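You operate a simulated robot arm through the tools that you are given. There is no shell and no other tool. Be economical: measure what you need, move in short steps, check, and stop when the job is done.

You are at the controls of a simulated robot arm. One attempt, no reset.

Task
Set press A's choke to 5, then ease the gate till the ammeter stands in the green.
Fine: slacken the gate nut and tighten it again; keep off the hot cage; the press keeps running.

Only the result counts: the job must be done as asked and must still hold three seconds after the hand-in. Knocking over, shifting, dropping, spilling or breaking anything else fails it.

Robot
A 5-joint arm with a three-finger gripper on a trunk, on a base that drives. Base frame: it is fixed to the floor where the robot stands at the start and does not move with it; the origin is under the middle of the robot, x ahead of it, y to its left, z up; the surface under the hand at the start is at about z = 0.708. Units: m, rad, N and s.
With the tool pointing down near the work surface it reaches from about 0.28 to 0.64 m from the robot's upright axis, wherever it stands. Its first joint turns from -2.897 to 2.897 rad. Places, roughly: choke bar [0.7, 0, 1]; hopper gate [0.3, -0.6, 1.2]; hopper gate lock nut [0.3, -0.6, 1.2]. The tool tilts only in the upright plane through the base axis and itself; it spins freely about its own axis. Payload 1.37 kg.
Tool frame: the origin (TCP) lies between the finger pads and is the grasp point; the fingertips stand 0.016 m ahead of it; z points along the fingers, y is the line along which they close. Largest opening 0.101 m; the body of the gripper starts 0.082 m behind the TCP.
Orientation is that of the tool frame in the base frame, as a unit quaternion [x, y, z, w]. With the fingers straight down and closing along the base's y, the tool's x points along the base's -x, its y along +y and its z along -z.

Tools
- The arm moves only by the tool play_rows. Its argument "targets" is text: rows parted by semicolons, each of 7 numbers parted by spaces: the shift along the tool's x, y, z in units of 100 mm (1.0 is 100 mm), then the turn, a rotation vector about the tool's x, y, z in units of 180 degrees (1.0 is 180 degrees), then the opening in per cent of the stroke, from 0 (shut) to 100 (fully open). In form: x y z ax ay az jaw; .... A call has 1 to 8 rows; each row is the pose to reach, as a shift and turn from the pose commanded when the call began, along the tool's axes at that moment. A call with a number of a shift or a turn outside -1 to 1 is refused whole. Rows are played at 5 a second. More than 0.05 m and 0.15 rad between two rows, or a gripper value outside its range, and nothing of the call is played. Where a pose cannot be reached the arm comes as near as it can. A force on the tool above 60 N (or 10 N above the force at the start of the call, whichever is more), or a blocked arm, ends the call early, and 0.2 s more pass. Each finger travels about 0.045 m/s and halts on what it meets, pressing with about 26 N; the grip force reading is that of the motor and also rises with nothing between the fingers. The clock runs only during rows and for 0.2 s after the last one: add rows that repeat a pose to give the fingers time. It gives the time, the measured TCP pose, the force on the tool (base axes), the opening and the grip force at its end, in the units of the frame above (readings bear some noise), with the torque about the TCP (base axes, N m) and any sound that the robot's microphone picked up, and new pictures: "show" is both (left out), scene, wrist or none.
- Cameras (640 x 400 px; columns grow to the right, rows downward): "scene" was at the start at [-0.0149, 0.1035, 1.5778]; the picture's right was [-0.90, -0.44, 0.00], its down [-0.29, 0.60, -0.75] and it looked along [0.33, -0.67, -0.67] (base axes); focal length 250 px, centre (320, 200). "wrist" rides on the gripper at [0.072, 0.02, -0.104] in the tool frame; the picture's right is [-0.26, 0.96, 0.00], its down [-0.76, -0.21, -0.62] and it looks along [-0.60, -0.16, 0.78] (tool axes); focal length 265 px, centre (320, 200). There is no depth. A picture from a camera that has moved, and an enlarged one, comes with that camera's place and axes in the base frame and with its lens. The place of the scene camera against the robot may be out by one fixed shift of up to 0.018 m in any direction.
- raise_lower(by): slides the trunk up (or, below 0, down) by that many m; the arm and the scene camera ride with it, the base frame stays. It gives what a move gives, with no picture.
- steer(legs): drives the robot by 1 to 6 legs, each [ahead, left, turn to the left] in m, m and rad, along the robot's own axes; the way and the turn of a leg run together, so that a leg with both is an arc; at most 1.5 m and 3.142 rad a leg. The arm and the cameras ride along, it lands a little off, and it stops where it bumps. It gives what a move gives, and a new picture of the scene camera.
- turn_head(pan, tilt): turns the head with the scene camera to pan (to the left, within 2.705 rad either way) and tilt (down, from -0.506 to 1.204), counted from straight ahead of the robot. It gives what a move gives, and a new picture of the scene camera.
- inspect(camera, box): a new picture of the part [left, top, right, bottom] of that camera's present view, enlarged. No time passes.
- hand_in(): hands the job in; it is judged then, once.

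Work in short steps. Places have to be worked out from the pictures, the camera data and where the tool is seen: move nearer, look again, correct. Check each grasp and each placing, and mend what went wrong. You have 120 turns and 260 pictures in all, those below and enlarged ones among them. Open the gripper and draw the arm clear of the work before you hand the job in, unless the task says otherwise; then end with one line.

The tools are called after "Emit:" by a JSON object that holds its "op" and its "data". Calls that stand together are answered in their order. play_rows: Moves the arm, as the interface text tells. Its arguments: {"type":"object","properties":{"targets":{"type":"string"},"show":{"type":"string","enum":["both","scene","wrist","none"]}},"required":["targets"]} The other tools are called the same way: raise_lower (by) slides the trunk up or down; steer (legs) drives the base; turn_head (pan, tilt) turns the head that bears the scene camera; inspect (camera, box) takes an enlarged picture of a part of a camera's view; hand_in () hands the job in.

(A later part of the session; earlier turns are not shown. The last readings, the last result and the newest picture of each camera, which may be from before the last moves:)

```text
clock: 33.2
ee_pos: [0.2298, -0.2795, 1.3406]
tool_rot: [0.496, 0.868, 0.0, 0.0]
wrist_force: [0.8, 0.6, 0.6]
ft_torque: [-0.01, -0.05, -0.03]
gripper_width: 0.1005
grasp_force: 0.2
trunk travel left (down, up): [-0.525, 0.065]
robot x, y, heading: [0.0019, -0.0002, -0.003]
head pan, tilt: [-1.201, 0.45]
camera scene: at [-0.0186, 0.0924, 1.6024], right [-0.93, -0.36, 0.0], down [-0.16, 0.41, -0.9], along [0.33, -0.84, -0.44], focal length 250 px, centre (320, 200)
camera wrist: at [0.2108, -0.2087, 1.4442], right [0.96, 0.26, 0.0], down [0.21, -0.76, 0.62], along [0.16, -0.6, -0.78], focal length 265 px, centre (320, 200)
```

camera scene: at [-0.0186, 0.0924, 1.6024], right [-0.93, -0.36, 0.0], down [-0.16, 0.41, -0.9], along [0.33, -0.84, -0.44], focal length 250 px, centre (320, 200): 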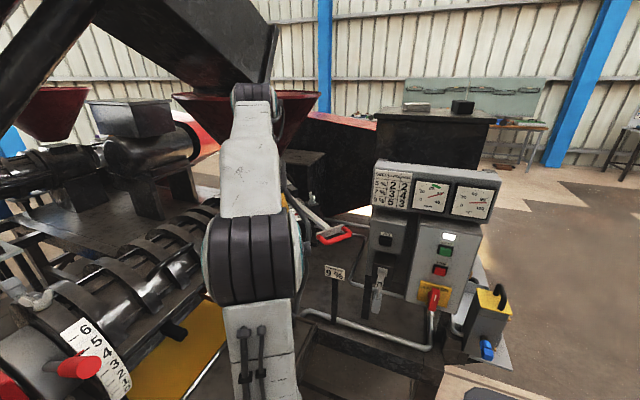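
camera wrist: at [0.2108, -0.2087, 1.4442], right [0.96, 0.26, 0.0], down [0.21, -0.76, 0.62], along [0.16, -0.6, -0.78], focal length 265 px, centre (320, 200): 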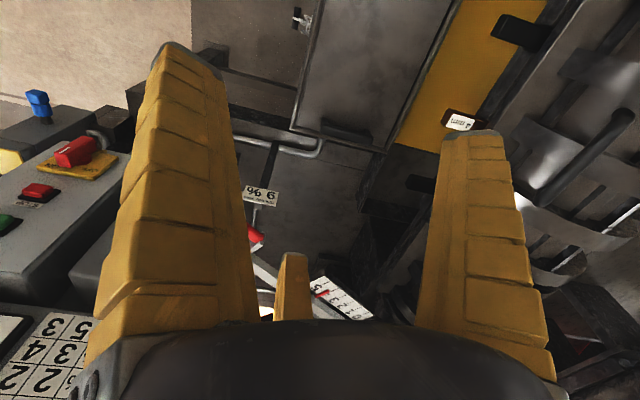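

Nut would be just hidden behind the gripper; I shift outward and a bit sideways to see it.

Emit:
{"op": "play_rows", "data": {"targets": "-0.36 -0.27 0 0 0 0 100;-0.72 -0.54 0 0 0 0 100", "show": "wrist"}}

Emit:
{"op": "inspect", "data": {"camera": "wrist", "box": [220, 180, 440, 330]}}

```text
clock: 33.8
ee_pos: [0.216, -0.3621, 1.329]
tool_rot: [0.496, 0.869, -0.001, 0.001]
wrist_force: [0.5, -0.3, 0.9]
ft_torque: [-0.01, 0.0, 0.02]
gripper_width: 0.1006
grasp_force: 0.1
out of reach, approached as far as the arm can: row 2
trunk travel left (down, up): [-0.525, 0.065]
robot x, y, heading: [-0.0022, 0.0023, -0.001]
head pan, tilt: [-1.201, 0.45]
camera wrist: at [0.1983, -0.2909, 1.4326], right [0.96, 0.26, 0.0], down [0.21, -0.75, 0.62], along [0.16, -0.6, -0.78], focal length 265 px, centre (320, 200)
```

wrist: 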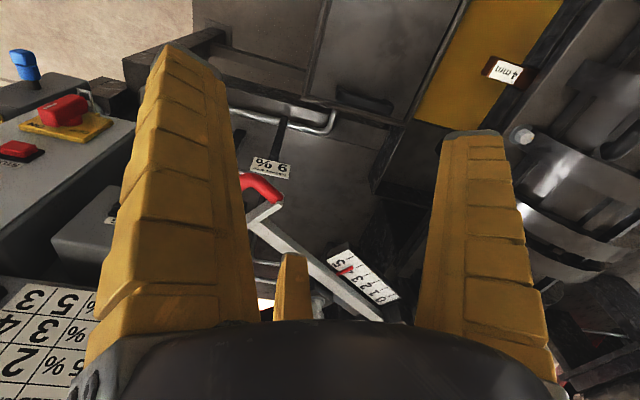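

```text
2.67 times, centred on (330, 255) of wrist
camera zoom: at [0.1983, -0.2909, 1.4326], right [0.96, 0.26, 0.0], down [0.21, -0.75, 0.62], along [0.16, -0.6, -0.78], focal length 708 px, centre (293, 53)
```

zoom: 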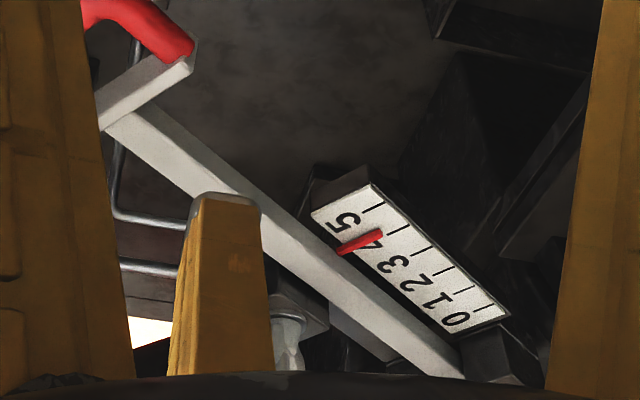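

Nut ≈ [0.295,−0.645,1.217], gate pointer ≈ [0.32,−0.626,1.175], one gate unit ≈ 30 mm. The arm can't reach that far; I check floor space to the right before driving closer.

Emit:
{"op": "turn_head", "data": {"pan": -1.3, "tilt": 1.2}}

Emit:
{"op": "turn_head", "data": {"pan": -2.0, "tilt": 0.9}}

```text
clock: 34.9
ee_pos: [0.2181, -0.3614, 1.3281]
tool_rot: [0.495, 0.869, -0.001, 0.002]
wrist_force: [-0.6, -1.2, 0.2]
ft_torque: [0.01, 0.01, 0.02]
gripper_width: 0.1008
grasp_force: 0.1
trunk travel left (down, up): [-0.525, 0.065]
robot x, y, heading: [0.0013, -0.0009, -0.001]
head pan, tilt: [-1.3, 1.201]
camera scene: at [-0.0365, 0.1249, 1.5443], right [-0.96, -0.27, 0.0], down [-0.25, 0.9, -0.36], along [0.1, -0.35, -0.93], focal length 250 px, centre (320, 200)
```

scene: 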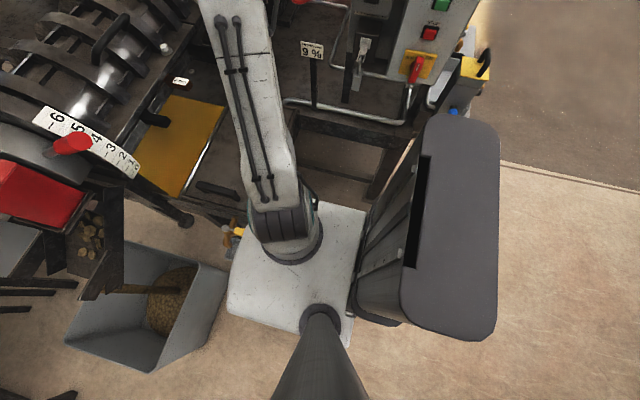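

```text
clock: 36.0
ee_pos: [0.2178, -0.3621, 1.3296]
tool_rot: [0.496, 0.869, -0.001, 0.002]
wrist_force: [-0.3, -0.5, -0.2]
ft_torque: [0.0, 0.0, 0.02]
gripper_width: 0.1006
grasp_force: 0.1
trunk travel left (down, up): [-0.525, 0.065]
robot x, y, heading: [0.0019, 0.0026, 0.002]
head pan, tilt: [-2.0, 0.901]
camera scene: at [-0.0828, 0.1102, 1.564], right [-0.91, 0.42, 0.0], down [0.33, 0.71, -0.62], along [-0.26, -0.56, -0.78], focal length 250 px, centre (320, 200)
```

scene: 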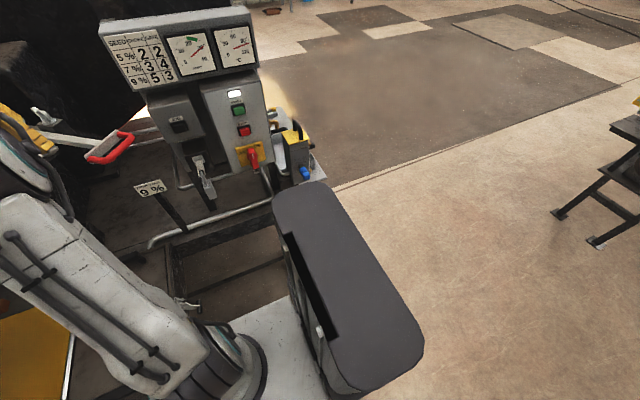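

Floor to my right seems free up to the table frame at y≈−0.54. I retract the arm a little, raise the trunk fully, then drive 0.2 m to the right in two legs.

Emit:
{"op": "play_rows", "data": {"targets": "0.4 0 0 0 0 0 100;0.8 0 0 0 0 0 100", "show": "none"}}

Emit:
{"op": "raise_lower", "data": {"by": 0.064}}

Emit:
{"op": "turn_head", "data": {"pan": -1.3, "tilt": 0.6}}

Emit:
{"op": "steer", "data": {"legs": [[0, -0.1, 0]]}}

```text
clock: 36.6
ee_pos: [0.1775, -0.2903, 1.33]
tool_rot: [0.495, 0.869, 0.0, 0.0]
wrist_force: [-0.1, -0.2, 0.0]
ft_torque: [-0.01, 0.02, -0.03]
gripper_width: 0.1008
grasp_force: 0.0
trunk travel left (down, up): [-0.525, 0.065]
robot x, y, heading: [-0.0001, -0.0014, 0.002]
head pan, tilt: [-2.0, 0.901]
```

```text
clock: 37.6
ee_pos: [0.1774, -0.2919, 1.3934]
tool_rot: [0.495, 0.869, 0.0, -0.001]
wrist_force: [1.1, 0.2, 0.8]
ft_torque: [-0.02, 0.0, 0.01]
gripper_width: 0.1006
grasp_force: 0.1
trunk travel left (down, up): [-0.589, 0.001]
robot x, y, heading: [0.0017, 0.0004, -0.002]
head pan, tilt: [-2.0, 0.901]
```

```text
clock: 38.7
ee_pos: [0.1787, -0.293, 1.3933]
tool_rot: [0.496, 0.869, 0.001, 0.0]
wrist_force: [0.7, -0.2, 0.0]
ft_torque: [-0.02, 0.0, -0.03]
gripper_width: 0.1006
grasp_force: 0.1
trunk travel left (down, up): [-0.589, 0.001]
robot x, y, heading: [0.0008, -0.001, 0.002]
head pan, tilt: [-1.3, 0.6]
camera scene: at [-0.028, 0.0937, 1.6528], right [-0.96, -0.27, 0.0], down [-0.15, 0.54, -0.82], along [0.22, -0.8, -0.57], focal length 250 px, centre (320, 200)
```

scene: 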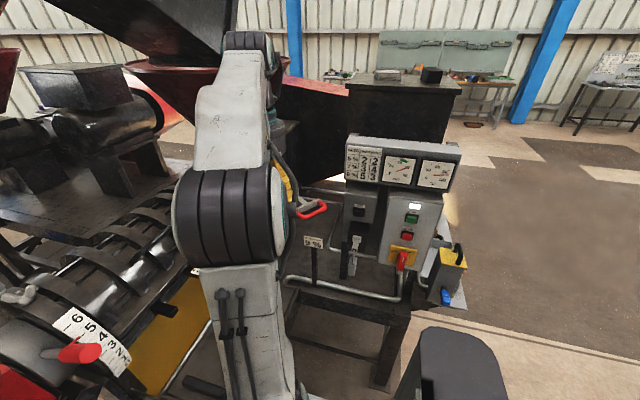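

```text
clock: 39.8
ee_pos: [0.1783, -0.3933, 1.392]
tool_rot: [0.496, 0.868, 0.001, -0.001]
wrist_force: [0.5, -0.8, -0.9]
ft_torque: [0.03, 0.01, -0.04]
gripper_width: 0.1005
grasp_force: 0.1
trunk travel left (down, up): [-0.589, 0.001]
robot x, y, heading: [-0.0025, -0.1001, -0.001]
head pan, tilt: [-1.3, 0.6]
camera scene: at [-0.0279, -0.0085, 1.6529], right [-0.96, -0.27, 0.0], down [-0.15, 0.55, -0.82], along [0.22, -0.79, -0.57], focal length 250 px, centre (320, 200)
```

scene: 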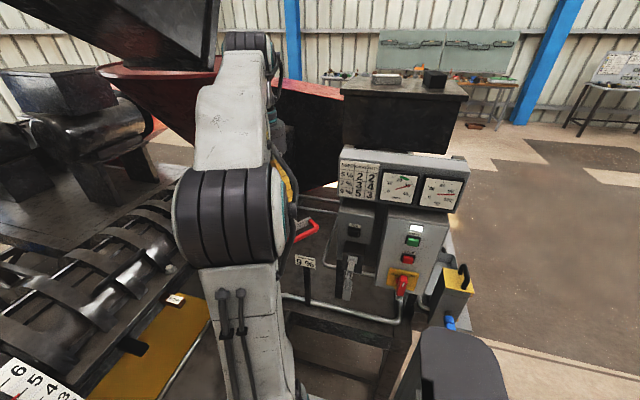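

No bump. Another 0.1 m.

Emit:
{"op": "steer", "data": {"legs": [[0, -0.1, 0]]}}

Emit:
{"op": "inspect", "data": {"camera": "wrist", "box": [0, 0, 640, 400]}}

```text
clock: 41.0
ee_pos: [0.1782, -0.4924, 1.3934]
tool_rot: [0.495, 0.869, 0.0, -0.001]
wrist_force: [0.4, -0.7, -0.9]
ft_torque: [0.07, -0.04, 0.0]
gripper_width: 0.1009
grasp_force: 0.0
trunk travel left (down, up): [-0.589, 0.001]
robot x, y, heading: [0.0014, -0.202, -0.002]
head pan, tilt: [-1.3, 0.6]
camera scene: at [-0.0279, -0.1082, 1.6529], right [-0.96, -0.27, 0.0], down [-0.15, 0.55, -0.82], along [0.22, -0.79, -0.57], focal length 250 px, centre (320, 200)
```

scene: 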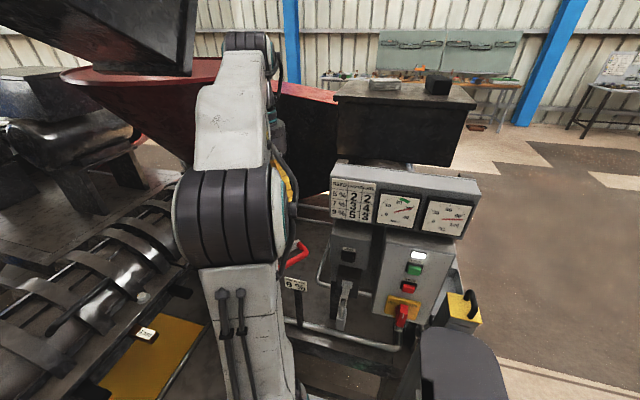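

```text
1.00 times, centred on (320, 200) of wrist (not enlarged: the box is as wide or as high as the picture)
camera zoom: at [0.1592, -0.4229, 1.4965], right [0.96, 0.26, 0.0], down [0.21, -0.76, 0.62], along [0.16, -0.6, -0.79], focal length 265 px, centre (320, 200)
```

zoom: 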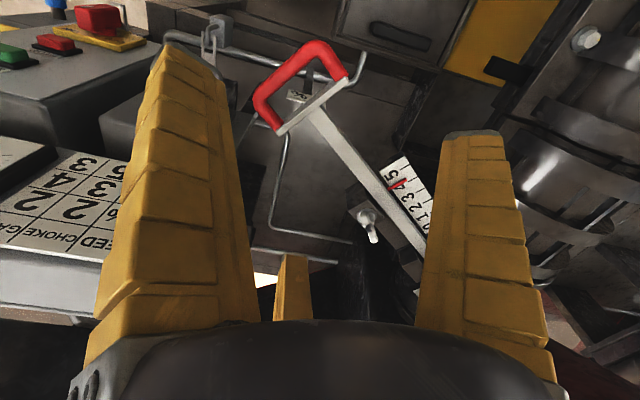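

Very clear view now. Nut triangulates to ≈[0.297,−0.667,1.207]. I zoom for its wing orientation and the gate scale.

Emit:
{"op": "inspect", "data": {"camera": "wrist", "box": [320, 140, 450, 270]}}

Emit:
{"op": "inspect", "data": {"camera": "scene", "box": [320, 160, 480, 260]}}

```text
3.08 times, centred on (385, 205) of wrist
camera zoom: at [0.1592, -0.4229, 1.4965], right [0.96, 0.26, 0.0], down [0.21, -0.76, 0.62], along [0.16, -0.6, -0.79], focal length 817 px, centre (120, 185)
```

zoom: 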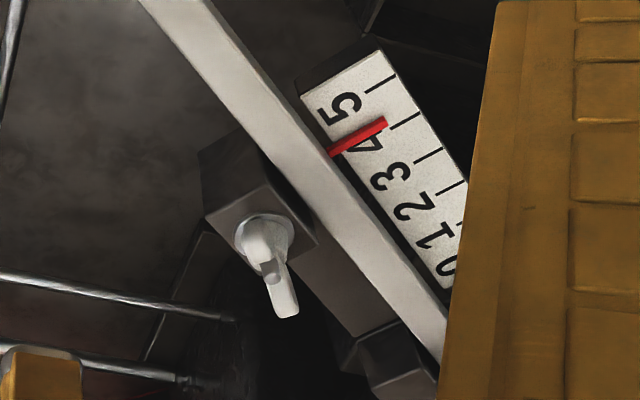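

```text
4.00 times, centred on (400, 210) of scene
camera zoom: at [-0.0279, -0.1082, 1.6529], right [-0.96, -0.27, 0.0], down [-0.15, 0.55, -0.82], along [0.22, -0.79, -0.57], focal length 1000 px, centre (0, 160)
```

zoom: 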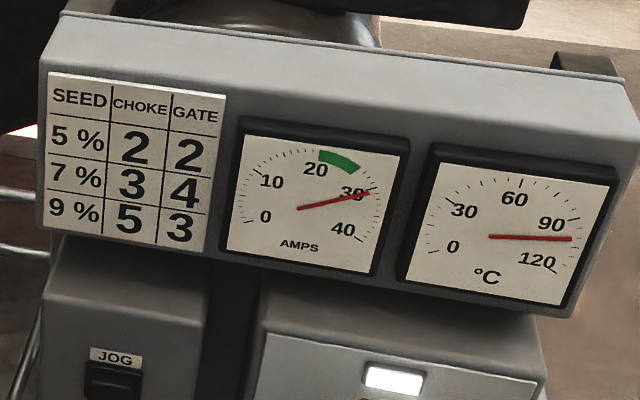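

Nut axis ≈[0.301,−0.671], ears near z 1.21–1.23 lying roughly along azimuth −56°, so my finger axis is already about right. Reach is marginal, so I drive 0.07 m further right.

Emit:
{"op": "steer", "data": {"legs": [[0, -0.07, 0]]}}

Emit:
{"op": "inspect", "data": {"camera": "wrist", "box": [240, 50, 480, 200]}}

```text
clock: 42.0
ee_pos: [0.1776, -0.5634, 1.3926]
tool_rot: [0.495, 0.869, 0.001, -0.001]
wrist_force: [-0.2, -1.1, -0.8]
ft_torque: [0.04, -0.02, 0.02]
gripper_width: 0.1006
grasp_force: 0.1
trunk travel left (down, up): [-0.589, 0.001]
robot x, y, heading: [-0.0027, -0.2696, 0.003]
head pan, tilt: [-1.3, 0.6]
camera scene: at [-0.0279, -0.1781, 1.6529], right [-0.96, -0.27, 0.0], down [-0.15, 0.55, -0.82], along [0.22, -0.79, -0.57], focal length 250 px, centre (320, 200)
```

scene: 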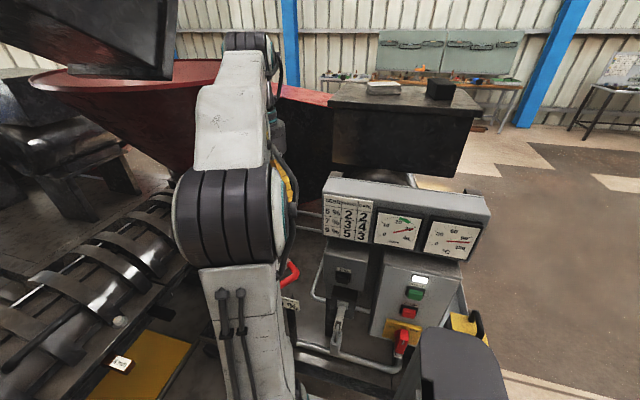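

```text
2.67 times, centred on (360, 125) of wrist
camera zoom: at [0.1592, -0.4928, 1.4965], right [0.96, 0.26, 0.0], down [0.21, -0.76, 0.62], along [0.16, -0.6, -0.79], focal length 708 px, centre (213, 400)
```

zoom: 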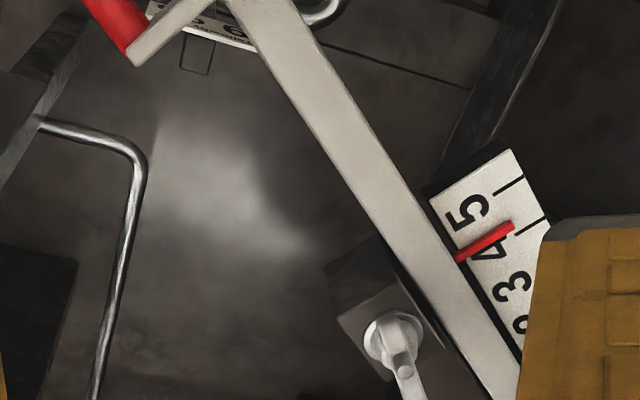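

Now nut is at radius ~0.50 from me. I move the open hand above the nut, staying ~80 mm over it, to see it between the fingers.

Emit:
{"op": "play_rows", "data": {"targets": "-0.3 0.1 0.1 0 0 0 100;-0.6 0.2 0.2 0 0 0 100;-0.9 0.3 0.3 0 0 0 100", "show": "none"}}

Emit:
{"op": "play_rows", "data": {"targets": "-0.25 0.1 0.3 0 0 0 100;-0.55 0.2 0.6 0 0 0 100", "show": "both"}}

```text
clock: 42.8
ee_pos: [0.2515, -0.6252, 1.3617]
tool_rot: [0.495, 0.869, 0.0, -0.001]
wrist_force: [-0.4, 0.2, -0.4]
ft_torque: [0.06, 0.01, -0.01]
gripper_width: 0.1006
grasp_force: 0.0
trunk travel left (down, up): [-0.589, 0.001]
robot x, y, heading: [-0.0012, -0.2706, 0.001]
head pan, tilt: [-1.3, 0.6]
```

```text
clock: 43.4
ee_pos: [0.2966, -0.6623, 1.301]
tool_rot: [0.495, 0.869, 0.001, 0.0]
wrist_force: [-0.4, -0.5, 0.0]
ft_torque: [0.02, -0.01, 0.08]
gripper_width: 0.1007
grasp_force: 0.1
trunk travel left (down, up): [-0.589, 0.001]
robot x, y, heading: [0.0019, -0.2666, 0.006]
head pan, tilt: [-1.3, 0.6]
camera scene: at [-0.0271, -0.1771, 1.6529], right [-0.96, -0.27, 0.0], down [-0.15, 0.54, -0.82], along [0.22, -0.79, -0.57], focal length 250 px, centre (320, 200)
camera wrist: at [0.2778, -0.5918, 1.4054], right [0.96, 0.26, 0.0], down [0.21, -0.76, 0.62], along [0.16, -0.6, -0.78], focal length 265 px, centre (320, 200)
```

scene: 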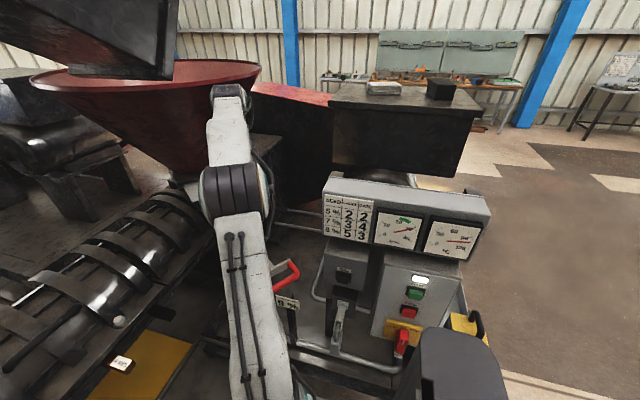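
wrist: 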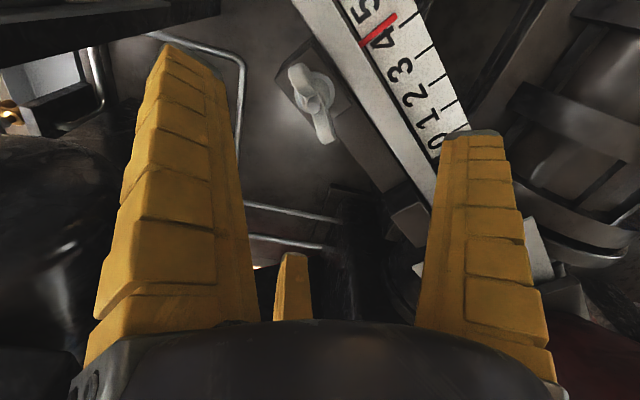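

The nut hub is at ≈[0.287,−0.651,1.21]. I zoom to read the ear direction.

Emit:
{"op": "inspect", "data": {"camera": "wrist", "box": [260, 40, 370, 160]}}

```text
3.33 times, centred on (315, 100) of wrist
camera zoom: at [0.2778, -0.5918, 1.4054], right [0.96, 0.26, 0.0], down [0.21, -0.76, 0.62], along [0.16, -0.6, -0.78], focal length 885 px, centre (337, 533)
```

zoom: 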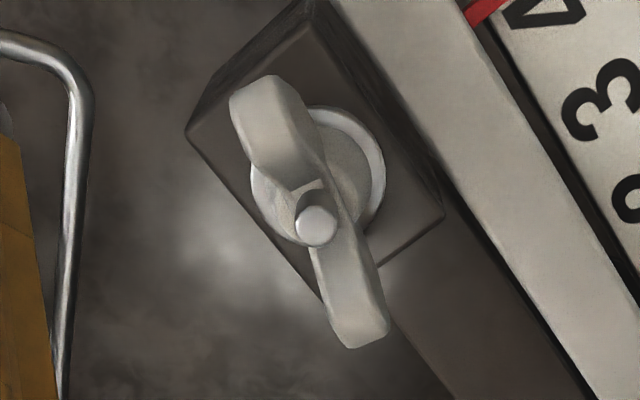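

Ears lie along azimuth −52°, axis ≈[0.2887,−0.653], ear tops ≈1.225. I align, half-close to 50 mm and descend to just above the block.

Emit:
{"op": "play_rows", "data": {"targets": "0.12 -0.02 0 0 0 -0.041 50;0.12 -0.02 0 0 0 -0.041 50;0.12 -0.02 0.2 0 0 -0.041 50;0.12 -0.02 0.4 0 0 -0.041 50;0.12 -0.02 0.6 0 0 -0.041 50;0.12 -0.02 0.7 0 0 -0.041 50", "show": "wrist"}}

Emit:
{"op": "inspect", "data": {"camera": "wrist", "box": [240, 100, 400, 260]}}

```text
clock: 44.8
ee_pos: [0.2864, -0.6519, 1.2316]
tool_rot: [0.438, 0.899, 0.0, 0.0]
wrist_force: [-0.6, 1.0, 0.3]
ft_torque: [0.0, -0.01, 0.01]
gripper_width: 0.0542
grasp_force: 2.7
trunk travel left (down, up): [-0.589, 0.001]
robot x, y, heading: [-0.0012, -0.2713, 0.004]
head pan, tilt: [-1.3, 0.6]
camera wrist: at [0.2596, -0.5846, 1.3357], right [0.92, 0.39, 0.0], down [0.3, -0.72, 0.62], along [0.24, -0.57, -0.78], focal length 265 px, centre (320, 200)
```

wrist: 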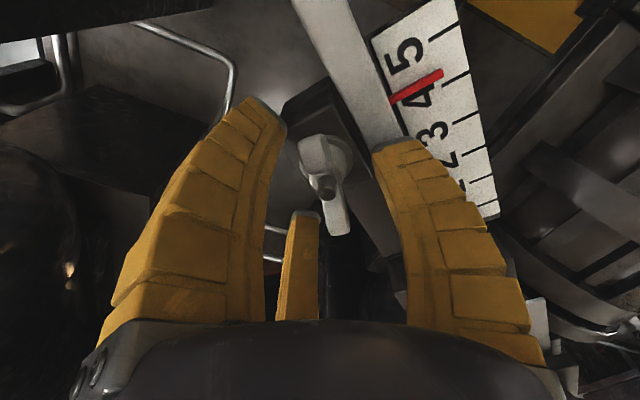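

```text
2.50 times, centred on (320, 180) of wrist
camera zoom: at [0.2596, -0.5846, 1.3357], right [0.92, 0.39, 0.0], down [0.3, -0.72, 0.62], along [0.24, -0.57, -0.78], focal length 664 px, centre (320, 250)
```

zoom: 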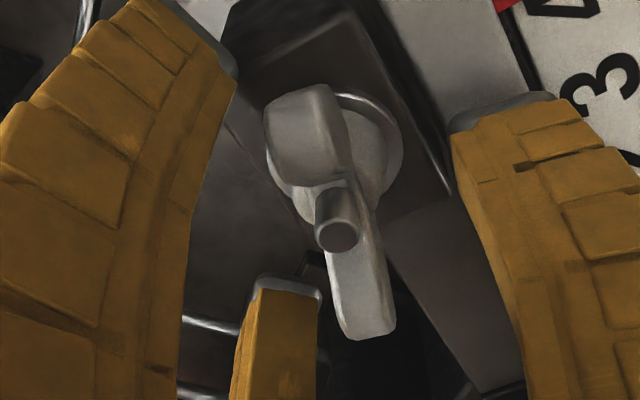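

The ears sit between the fingers, about 3 mm off to tool +y. I correct, go down 8 mm and close.

Emit:
{"op": "play_rows", "data": {"targets": "0 0.03 0.08 0 0 0 50;0 0.03 0.08 0 0 0 30;0 0.03 0.08 0 0 0 0;0 0.03 0.08 0 0 0 0;0 0.03 0.08 0 0 0 0;0 0.03 0.08 0 0 0 0;0 0.03 0.08 0 0 0 0", "show": "wrist"}}

Emit:
{"op": "inspect", "data": {"camera": "wrist", "box": [240, 100, 400, 260]}}

```text
clock: 46.4
ee_pos: [0.2844, -0.648, 1.2274]
tool_rot: [0.439, 0.899, 0.001, 0.0]
wrist_force: [-26.2, 5.8, 12.1]
ft_torque: [0.33, 0.41, -0.08]
gripper_width: 0.0394
grasp_force: 27.3
trunk travel left (down, up): [-0.589, 0.001]
robot x, y, heading: [0.0014, -0.2694, 0.001]
head pan, tilt: [-1.3, 0.6]
camera wrist: at [0.256, -0.5803, 1.3304], right [0.92, 0.38, 0.0], down [0.3, -0.73, 0.62], along [0.24, -0.57, -0.79], focal length 265 px, centre (320, 200)
```

wrist: 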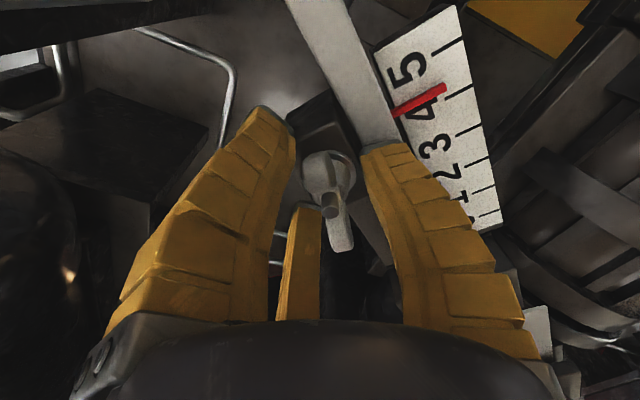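

```text
2.50 times, centred on (320, 180) of wrist
camera zoom: at [0.256, -0.5803, 1.3304], right [0.92, 0.38, 0.0], down [0.3, -0.73, 0.62], along [0.24, -0.57, -0.79], focal length 664 px, centre (320, 250)
```

zoom: 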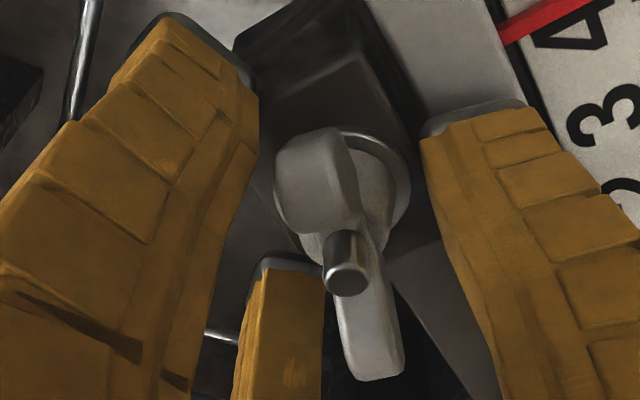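

The left finger was stopped by the block's side: the block top is ~20 mm higher than I thought (nut axis ≈[0.2875,−0.647]). I open, rise 20 mm and look again.

Emit:
{"op": "play_rows", "data": {"targets": "0 0 0 0 0 0 45;0 0 0 0 0 0 50;0 0 -0.1 0 0 0 50;0 0 -0.2 0 0 0 50;0 0 -0.2 0 0 0 50", "show": "none"}}

Emit:
{"op": "inspect", "data": {"camera": "wrist", "box": [240, 100, 400, 260]}}

```text
clock: 47.6
ee_pos: [0.2909, -0.6506, 1.2442]
tool_rot: [0.438, 0.899, 0.0, 0.0]
wrist_force: [-0.4, -1.3, 0.3]
ft_torque: [0.02, 0.01, -0.01]
gripper_width: 0.0542
grasp_force: 2.5
trunk travel left (down, up): [-0.589, 0.001]
robot x, y, heading: [0.0022, -0.2693, 0.002]
head pan, tilt: [-1.3, 0.6]
```

```text
2.50 times, centred on (320, 180) of wrist
camera zoom: at [0.2619, -0.5827, 1.3481], right [0.92, 0.39, 0.0], down [0.3, -0.72, 0.62], along [0.24, -0.57, -0.78], focal length 664 px, centre (320, 250)
```

zoom: 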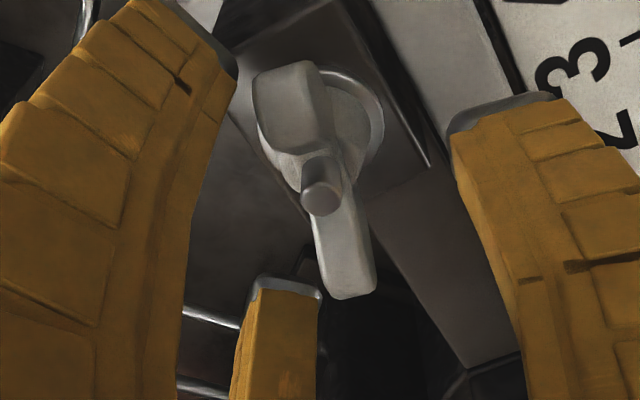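

Centred now. The ears seem ~10–15° counter-clockwise from my closing plane, so I turn the tool by 10° to match and close on the ears.

Emit:
{"op": "play_rows", "data": {"targets": "0 0 0.03 0 0 -0.028 50;0 0 0.03 0 0 -0.055 50;0 0 0.03 0 0 -0.055 20;0 0 0.03 0 0 -0.055 0;0 0 0.03 0 0 -0.055 0;0 0 0.03 0 0 -0.055 0;0 0 0.03 0 0 -0.055 0", "show": "wrist"}}

Emit:
{"op": "inspect", "data": {"camera": "wrist", "box": [240, 100, 400, 260]}}

```text
clock: 49.2
ee_pos: [0.2896, -0.6514, 1.2415]
tool_rot: [0.36, 0.933, 0.0, 0.0]
wrist_force: [-1.9, -4.4, 0.2]
ft_torque: [-0.39, -0.29, -0.02]
gripper_width: 0.0188
grasp_force: 27.7
trunk travel left (down, up): [-0.589, 0.001]
robot x, y, heading: [-0.0006, -0.2703, 0.001]
head pan, tilt: [-1.3, 0.6]
camera wrist: at [0.2496, -0.5895, 1.3453], right [0.84, 0.54, 0.0], down [0.42, -0.66, 0.62], along [0.33, -0.52, -0.78], focal length 265 px, centre (320, 200)
```

wrist: 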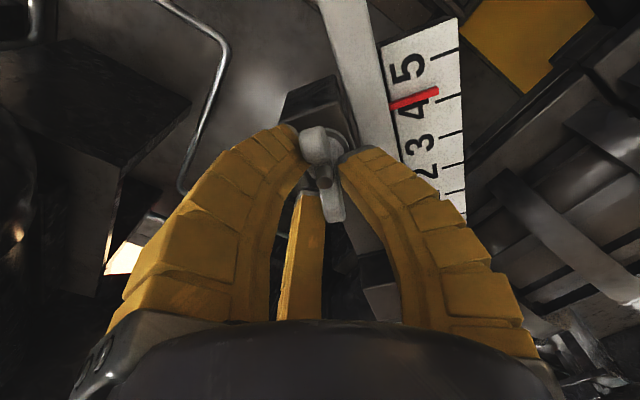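

```text
2.50 times, centred on (320, 180) of wrist
camera zoom: at [0.2496, -0.5895, 1.3453], right [0.84, 0.54, 0.0], down [0.42, -0.66, 0.62], along [0.33, -0.52, -0.78], focal length 664 px, centre (320, 250)
```

zoom: 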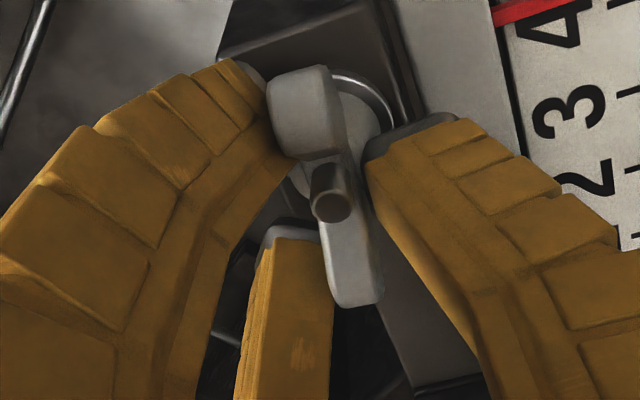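

Gripped at 19 mm with little side force. I turn the nut counter-clockwise (from above) ~35° and watch the torque.

Emit:
{"op": "play_rows", "data": {"targets": "0 0 0 0 0 -0.04 0;0 0 0 0 0 -0.08 0;0 0 0 0 0 -0.12 0;0 0 0 0 0 -0.16 0;0 0 0 0 0 -0.2 0;0 0 0 0 0 -0.2 0", "show": "wrist"}}

Emit:
{"op": "inspect", "data": {"camera": "wrist", "box": [240, 100, 400, 260]}}

```text
clock: 50.6
ee_pos: [0.292, -0.6501, 1.2421]
tool_rot: [0.051, 0.999, -0.001, -0.001]
wrist_force: [13.3, -0.7, 4.2]
ft_torque: [-0.06, -0.49, -0.06]
gripper_width: 0.0183
grasp_force: 27.6
trunk travel left (down, up): [-0.589, 0.001]
robot x, y, heading: [0.0009, -0.2726, 0.005]
head pan, tilt: [-1.3, 0.6]
camera wrist: at [0.2236, -0.6237, 1.3454], right [0.36, 0.93, 0.0], down [0.73, -0.28, 0.62], along [0.58, -0.23, -0.78], focal length 265 px, centre (320, 200)
```

wrist: 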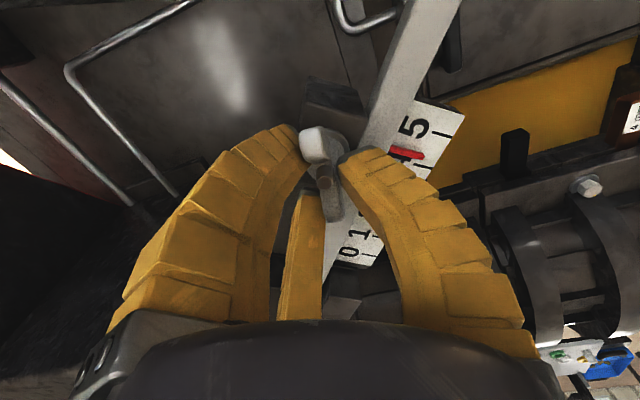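

```text
2.50 times, centred on (320, 180) of wrist
camera zoom: at [0.2236, -0.6237, 1.3454], right [0.36, 0.93, 0.0], down [0.73, -0.28, 0.62], along [0.58, -0.23, -0.78], focal length 664 px, centre (320, 250)
```

zoom: 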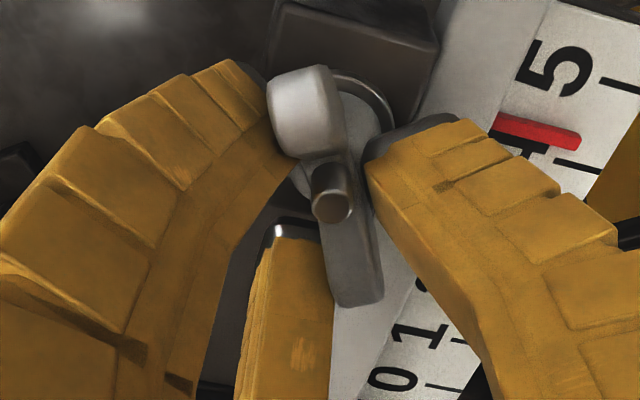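

The nut turned with the hand. I turn another ~54°.

Emit:
{"op": "play_rows", "data": {"targets": "-0.01 0 0 0 0 -0.043 0;-0.01 0 0 0 0 -0.086 0;-0.01 0 0 0 0 -0.129 0;-0.01 0 0 0 0 -0.172 0;-0.01 0 0 0 0 -0.215 0;-0.01 0 0 0 0 -0.258 0;-0.01 0 0 0 0 -0.3 0;-0.01 0 0 0 0 -0.3 0", "show": "wrist"}}

```text
clock: 52.4
ee_pos: [0.2947, -0.6438, 1.2417]
tool_rot: [-0.408, 0.913, 0.001, -0.002]
wrist_force: [17.5, 24.9, -2.1]
ft_torque: [0.57, -0.56, -0.1]
gripper_width: 0.0178
grasp_force: 27.9
trunk travel left (down, up): [-0.589, 0.001]
robot x, y, heading: [-0.0008, -0.2696, -0.003]
head pan, tilt: [-1.3, 0.6]
camera wrist: at [0.2323, -0.6865, 1.3458], right [-0.54, 0.84, 0.0], down [0.66, 0.42, 0.62], along [0.52, 0.34, -0.79], focal length 265 px, centre (320, 200)
```

wrist: 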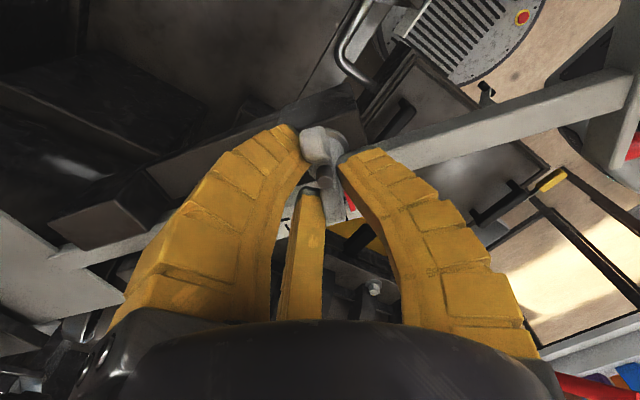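

90° so far, nut follows. A little more (≈36°), relieving the side force.

Emit:
{"op": "play_rows", "data": {"targets": "0.02 -0.03 0 0 0 -0.04 0;0.02 -0.03 0 0 0 -0.08 0;0.02 -0.03 0 0 0 -0.12 0;0.02 -0.03 0 0 0 -0.16 0;0.02 -0.03 0 0 0 -0.2 0;0.02 -0.03 0 0 0 -0.2 0", "show": "wrist"}}

```text
clock: 53.8
ee_pos: [0.2916, -0.659, 1.2439]
tool_rot: [-0.655, 0.756, -0.005, -0.001]
wrist_force: [13.2, -20.7, 31.3]
ft_torque: [0.35, 1.54, -9.74]
gripper_width: 0.0328
grasp_force: 27.5
trunk travel left (down, up): [-0.589, 0.001]
robot x, y, heading: [-0.0034, -0.2714, -0.003]
head pan, tilt: [-1.3, 0.6]
camera wrist: at [0.2629, -0.7281, 1.3476], right [-0.92, 0.4, -0.01], down [0.31, 0.73, 0.62], along [0.25, 0.56, -0.79], focal length 265 px, centre (320, 200)
```

wrist: 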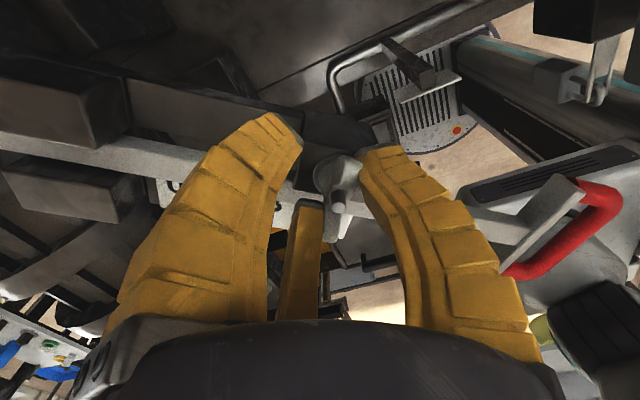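

Torque jumped to −9.7 N m: the nut has met its stop, so it is fully slack. I let go and rise.

Emit:
{"op": "play_rows", "data": {"targets": "0 0 0 0 0 0.02 40;0 0 0 0 0 0.02 60;0 0 0 0 0 0.02 60;0 0 0 0 0 0.02 60", "show": "none"}}

Emit:
{"op": "play_rows", "data": {"targets": "0 0 -0.3 0 0 0 60;0 0 -0.7 0 0 0 60", "show": "both"}}

Emit:
{"op": "inspect", "data": {"camera": "wrist", "box": [230, 60, 450, 240]}}

```text
clock: 54.8
ee_pos: [0.2916, -0.6531, 1.2411]
tool_rot: [-0.646, 0.763, 0.001, 0.0]
wrist_force: [0.4, -0.3, 0.4]
ft_torque: [-0.04, -0.05, 0.02]
gripper_width: 0.0639
grasp_force: 2.3
trunk travel left (down, up): [-0.589, 0.001]
robot x, y, heading: [0.0008, -0.2677, 0.002]
head pan, tilt: [-1.3, 0.6]
```

```text
clock: 55.4
ee_pos: [0.2916, -0.6536, 1.3135]
tool_rot: [-0.645, 0.764, 0.0, 0.0]
wrist_force: [-0.3, 0.0, 0.0]
ft_torque: [0.03, 0.05, -0.02]
gripper_width: 0.0638
grasp_force: 3.2
trunk travel left (down, up): [-0.589, 0.001]
robot x, y, heading: [-0.0002, -0.2714, -0.0]
head pan, tilt: [-1.3, 0.6]
camera scene: at [-0.0276, -0.1766, 1.6528], right [-0.96, -0.27, 0.0], down [-0.15, 0.54, -0.82], along [0.22, -0.79, -0.57], focal length 250 px, centre (320, 200)
camera wrist: at [0.2609, -0.7231, 1.417], right [-0.91, 0.42, 0.0], down [0.33, 0.71, 0.62], along [0.26, 0.56, -0.78], focal length 265 px, centre (320, 200)
```

scene: 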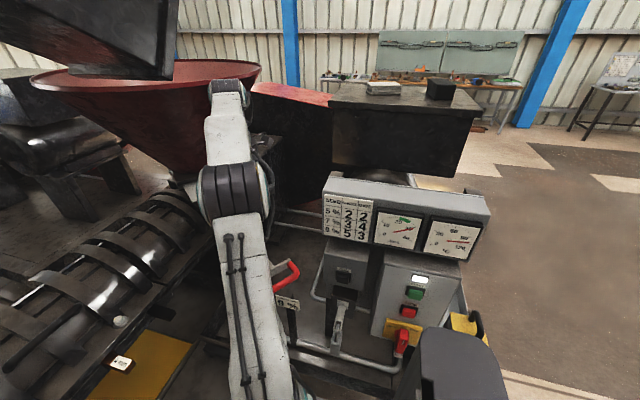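
wrist: 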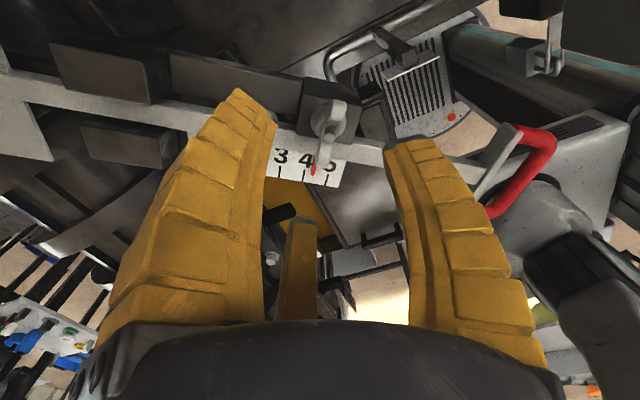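

```text
2.22 times, centred on (340, 150) of wrist
camera zoom: at [0.2609, -0.7231, 1.417], right [-0.91, 0.42, 0.0], down [0.33, 0.71, 0.62], along [0.26, 0.56, -0.78], focal length 590 px, centre (276, 311)
```

zoom: 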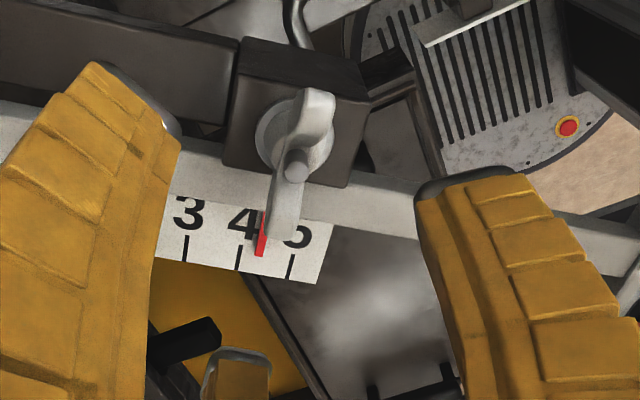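

Nut slack; gate pointer ≈4.3, bar runs along azimuth ≈−35°, red outer handle segment centre ≈[0.14,−0.50,1.19]. I move over it, with fingers closing along the bar direction.

Emit:
{"op": "play_rows", "data": {"targets": "-0.18 0.24 0 0 0 0.035 60;-0.36 0.49 0 0 0 0.07 75;-0.53 0.73 0 0 0 0.105 85;-0.71 0.97 0 0 0 0.141 85", "show": "none"}}

Emit:
{"op": "play_rows", "data": {"targets": "-0.06 0.32 0 0 0 0 85;-0.12 0.64 0 0 0 0 85;-0.19 0.97 0 0 0 0 85", "show": "wrist"}}

```text
clock: 56.4
ee_pos: [0.2061, -0.5662, 1.3134]
tool_rot: [-0.46, 0.888, 0.0, 0.0]
wrist_force: [-1.2, -0.1, 0.0]
ft_torque: [-0.02, 0.05, -0.03]
gripper_width: 0.0874
grasp_force: 1.3
trunk travel left (down, up): [-0.589, 0.001]
robot x, y, heading: [0.0017, -0.2691, 0.004]
head pan, tilt: [-1.3, 0.6]
```

```text
clock: 57.2
ee_pos: [0.1371, -0.4959, 1.3114]
tool_rot: [-0.461, 0.887, 0.0, 0.0]
wrist_force: [-0.4, -0.2, 0.2]
ft_torque: [-0.06, -0.06, 0.02]
gripper_width: 0.0875
grasp_force: 1.0
trunk travel left (down, up): [-0.589, 0.001]
robot x, y, heading: [0.0042, -0.2708, 0.004]
head pan, tilt: [-1.3, 0.6]
camera wrist: at [0.0813, -0.5436, 1.4155], right [-0.64, 0.77, 0.0], down [0.6, 0.5, 0.62], along [0.48, 0.39, -0.78], focal length 265 px, centre (320, 200)
```

wrist: 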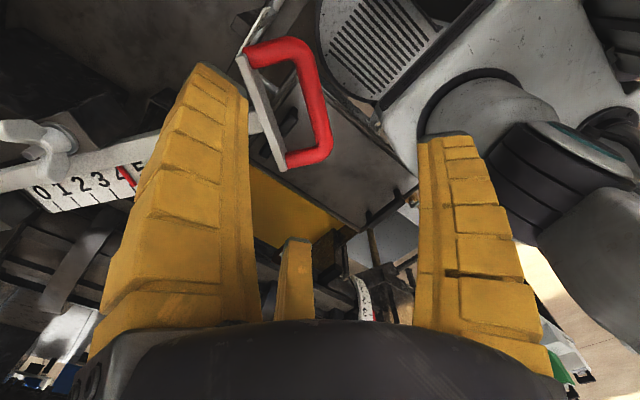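

The handle segment lies right below the TCP. I narrow the fingers so one goes inside the U and descend.

Emit:
{"op": "play_rows", "data": {"targets": "0 0 0 0 0 0 42;0 0 0 0 0 0 42;0 0 0.2 0 0 0 42;0 0 0.4 0 0 0 42;0 0 0.6 0 0 0 42;0 0 0.8 0 0 0 42", "show": "wrist"}}

```text
clock: 58.6
ee_pos: [0.1383, -0.4973, 1.2317]
tool_rot: [-0.461, 0.887, 0.001, -0.001]
wrist_force: [-0.1, 0.4, -0.2]
ft_torque: [-0.01, -0.02, 0.02]
gripper_width: 0.0467
grasp_force: 3.1
trunk travel left (down, up): [-0.589, 0.001]
robot x, y, heading: [-0.0001, -0.2685, 0.001]
head pan, tilt: [-1.3, 0.6]
camera wrist: at [0.0825, -0.5453, 1.3354], right [-0.64, 0.77, 0.0], down [0.6, 0.5, 0.62], along [0.48, 0.4, -0.78], focal length 265 px, centre (320, 200)
```

wrist: 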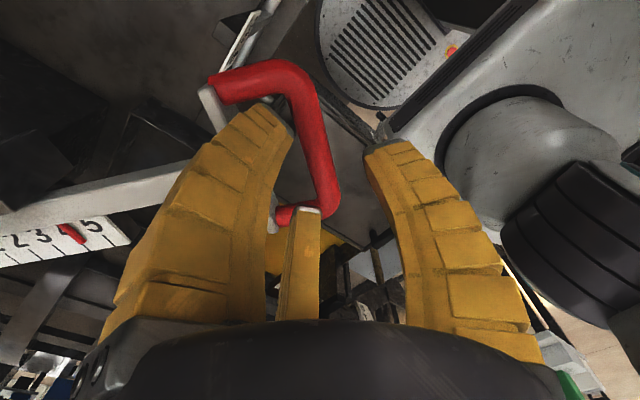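

Left fingertip is inside the U, right one outside. I descend the last 40 mm and close.

Emit:
{"op": "play_rows", "data": {"targets": "0 0.02 0.1 0 0 0 42;0 0.02 0.2 0 0 0 42;0 0.02 0.3 0 0 0 42;0 0.02 0.38 0 0 0 42;0 0.02 0.38 0 0 0 42", "show": "wrist"}}

```text
clock: 59.4
ee_pos: [0.138, -0.496, 1.2098]
tool_rot: [-0.461, 0.887, -0.014, -0.001]
wrist_force: [-1.4, 11.2, 36.7]
ft_torque: [0.18, -0.7, -0.01]
gripper_width: 0.0469
grasp_force: 3.6
trunk travel left (down, up): [-0.589, 0.001]
robot x, y, heading: [-0.002, -0.2683, 0.001]
head pan, tilt: [-1.3, 0.6]
stopped in row 4: the force on the tool passed its limit at 68 N (the readings are from after the stop); the commanded pose is now the measured one
camera wrist: at [0.0804, -0.5425, 1.3152], right [-0.64, 0.77, -0.03], down [0.6, 0.52, 0.61], along [0.49, 0.37, -0.79], focal length 265 px, centre (320, 200)
```

wrist: 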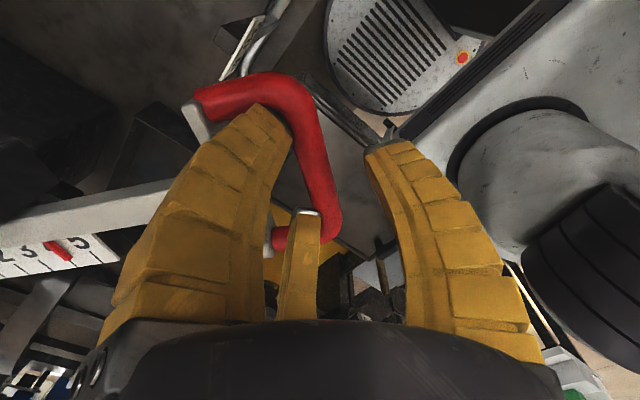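

Something touched (68 N, about z 1.194): it seems the small middle finger met the lower leg of the U. I rise 30 mm, shift 15 mm toward tool +x and look.

Emit:
{"op": "play_rows", "data": {"targets": "0 0 -0.15 0 0 0 42;0 0 -0.3 0 0 0 42;0.15 0 -0.3 0 0 0 42;0.15 0 -0.3 0 0 0 42", "show": "wrist"}}

Emit:
{"op": "inspect", "data": {"camera": "wrist", "box": [180, 50, 440, 290]}}

```text
clock: 60.4
ee_pos: [0.13, -0.5106, 1.2368]
tool_rot: [-0.462, 0.887, -0.01, -0.002]
wrist_force: [0.3, 0.6, 0.1]
ft_torque: [-0.03, -0.01, 0.01]
gripper_width: 0.0467
grasp_force: 3.1
trunk travel left (down, up): [-0.589, 0.001]
robot x, y, heading: [0.0043, -0.2707, 0.001]
head pan, tilt: [-1.3, 0.6]
camera wrist: at [0.0722, -0.5575, 1.342], right [-0.64, 0.77, -0.02], down [0.6, 0.51, 0.61], along [0.48, 0.38, -0.79], focal length 265 px, centre (320, 200)
```

wrist: 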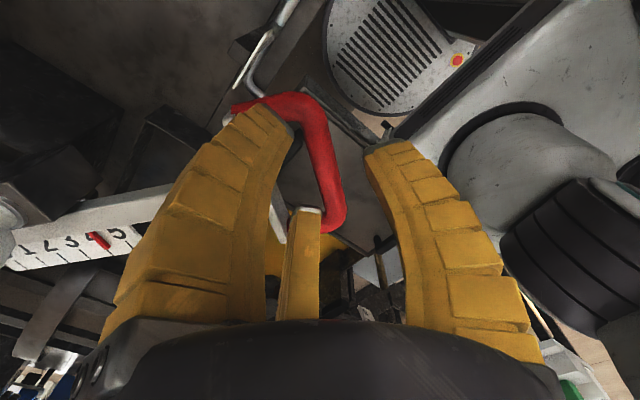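

```text
1.67 times, centred on (310, 170) of wrist
camera zoom: at [0.0722, -0.5575, 1.342], right [-0.64, 0.77, -0.02], down [0.6, 0.51, 0.61], along [0.48, 0.38, -0.79], focal length 442 px, centre (337, 250)
```

zoom: 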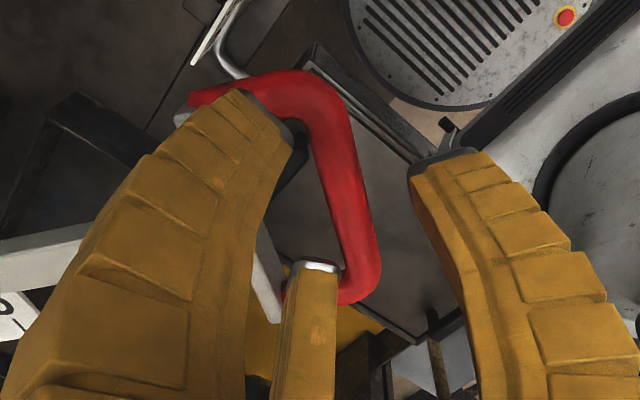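

The middle finger's edge seems to have come down on the red tube. I return to the centre, shift 6 mm toward the crossbar side for clearance, and descend again gently.

Emit:
{"op": "play_rows", "data": {"targets": "-0.15 -0.06 0 0 0 0 42;-0.15 -0.06 0.1 0 0 0 42;-0.15 -0.06 0.2 0 0 0 42;-0.15 -0.06 0.26 0 0 0 42;-0.15 -0.06 0.31 0 0 0 42;-0.15 -0.06 0.35 0 0 0 42", "show": "wrist"}}

Emit:
{"op": "inspect", "data": {"camera": "wrist", "box": [180, 50, 440, 290]}}

```text
clock: 61.8
ee_pos: [0.1434, -0.5032, 1.2056]
tool_rot: [-0.461, 0.887, -0.019, -0.002]
wrist_force: [1.2, 4.1, 49.5]
ft_torque: [-0.51, -0.56, -0.11]
gripper_width: 0.0353
grasp_force: 0.1
trunk travel left (down, up): [-0.589, 0.001]
robot x, y, heading: [0.0014, -0.267, 0.0]
head pan, tilt: [-1.3, 0.6]
camera wrist: at [0.0856, -0.5483, 1.3106], right [-0.64, 0.77, -0.03], down [0.6, 0.52, 0.61], along [0.49, 0.37, -0.79], focal length 265 px, centre (320, 200)
```

wrist: 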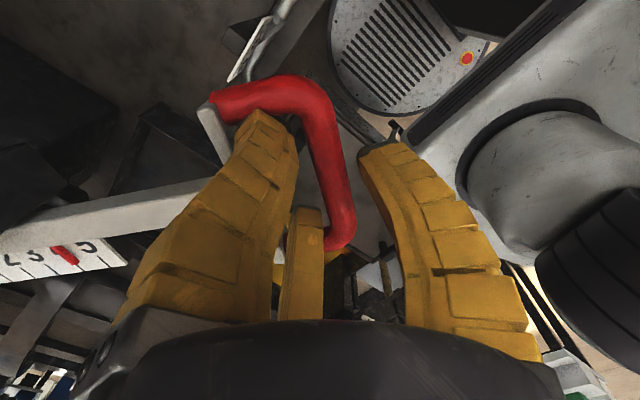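

```text
1.67 times, centred on (310, 170) of wrist
camera zoom: at [0.0856, -0.5483, 1.3106], right [-0.64, 0.77, -0.03], down [0.6, 0.52, 0.61], along [0.49, 0.37, -0.79], focal length 442 px, centre (337, 250)
```

zoom: 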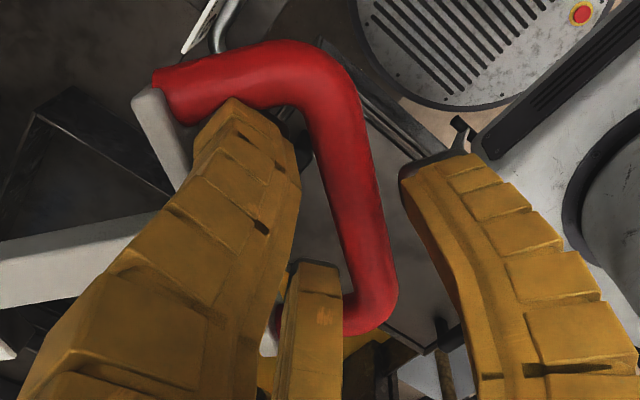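

The left finger seems wedged against the crossbar rather than the tube; the tips are already below the red tube. I ease up 4 mm and simply close on the tube here.

Emit:
{"op": "play_rows", "data": {"targets": "0 0.03 -0.06 0 0 0 36;0 0.03 -0.06 0 0 0 20;0 0.03 -0.06 0 0 0 0;0 0.03 -0.06 0 0 0 0;0 0.03 -0.06 0 0 0 0;0 0.03 -0.06 0 0 0 0", "show": "wrist"}}

```text
clock: 63.2
ee_pos: [0.1417, -0.5012, 1.2081]
tool_rot: [-0.461, 0.887, -0.012, -0.002]
wrist_force: [4.8, 0.0, 18.2]
ft_torque: [0.16, -0.04, -0.51]
gripper_width: 0.0117
grasp_force: 28.2
trunk travel left (down, up): [-0.589, 0.001]
robot x, y, heading: [0.0037, -0.2712, 0.002]
head pan, tilt: [-1.3, 0.6]
camera wrist: at [0.0843, -0.547, 1.3133], right [-0.64, 0.77, -0.02], down [0.6, 0.51, 0.61], along [0.48, 0.38, -0.79], focal length 265 px, centre (320, 200)
```

wrist: 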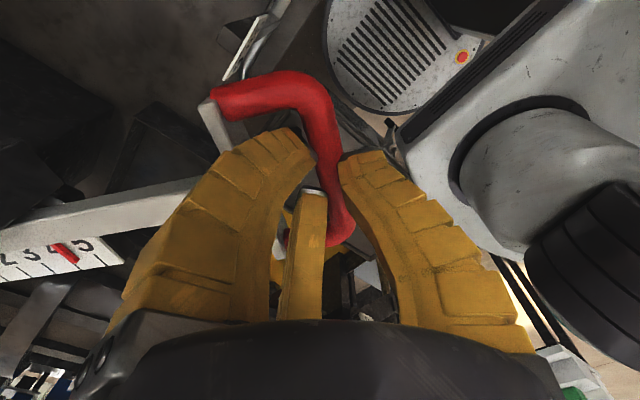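

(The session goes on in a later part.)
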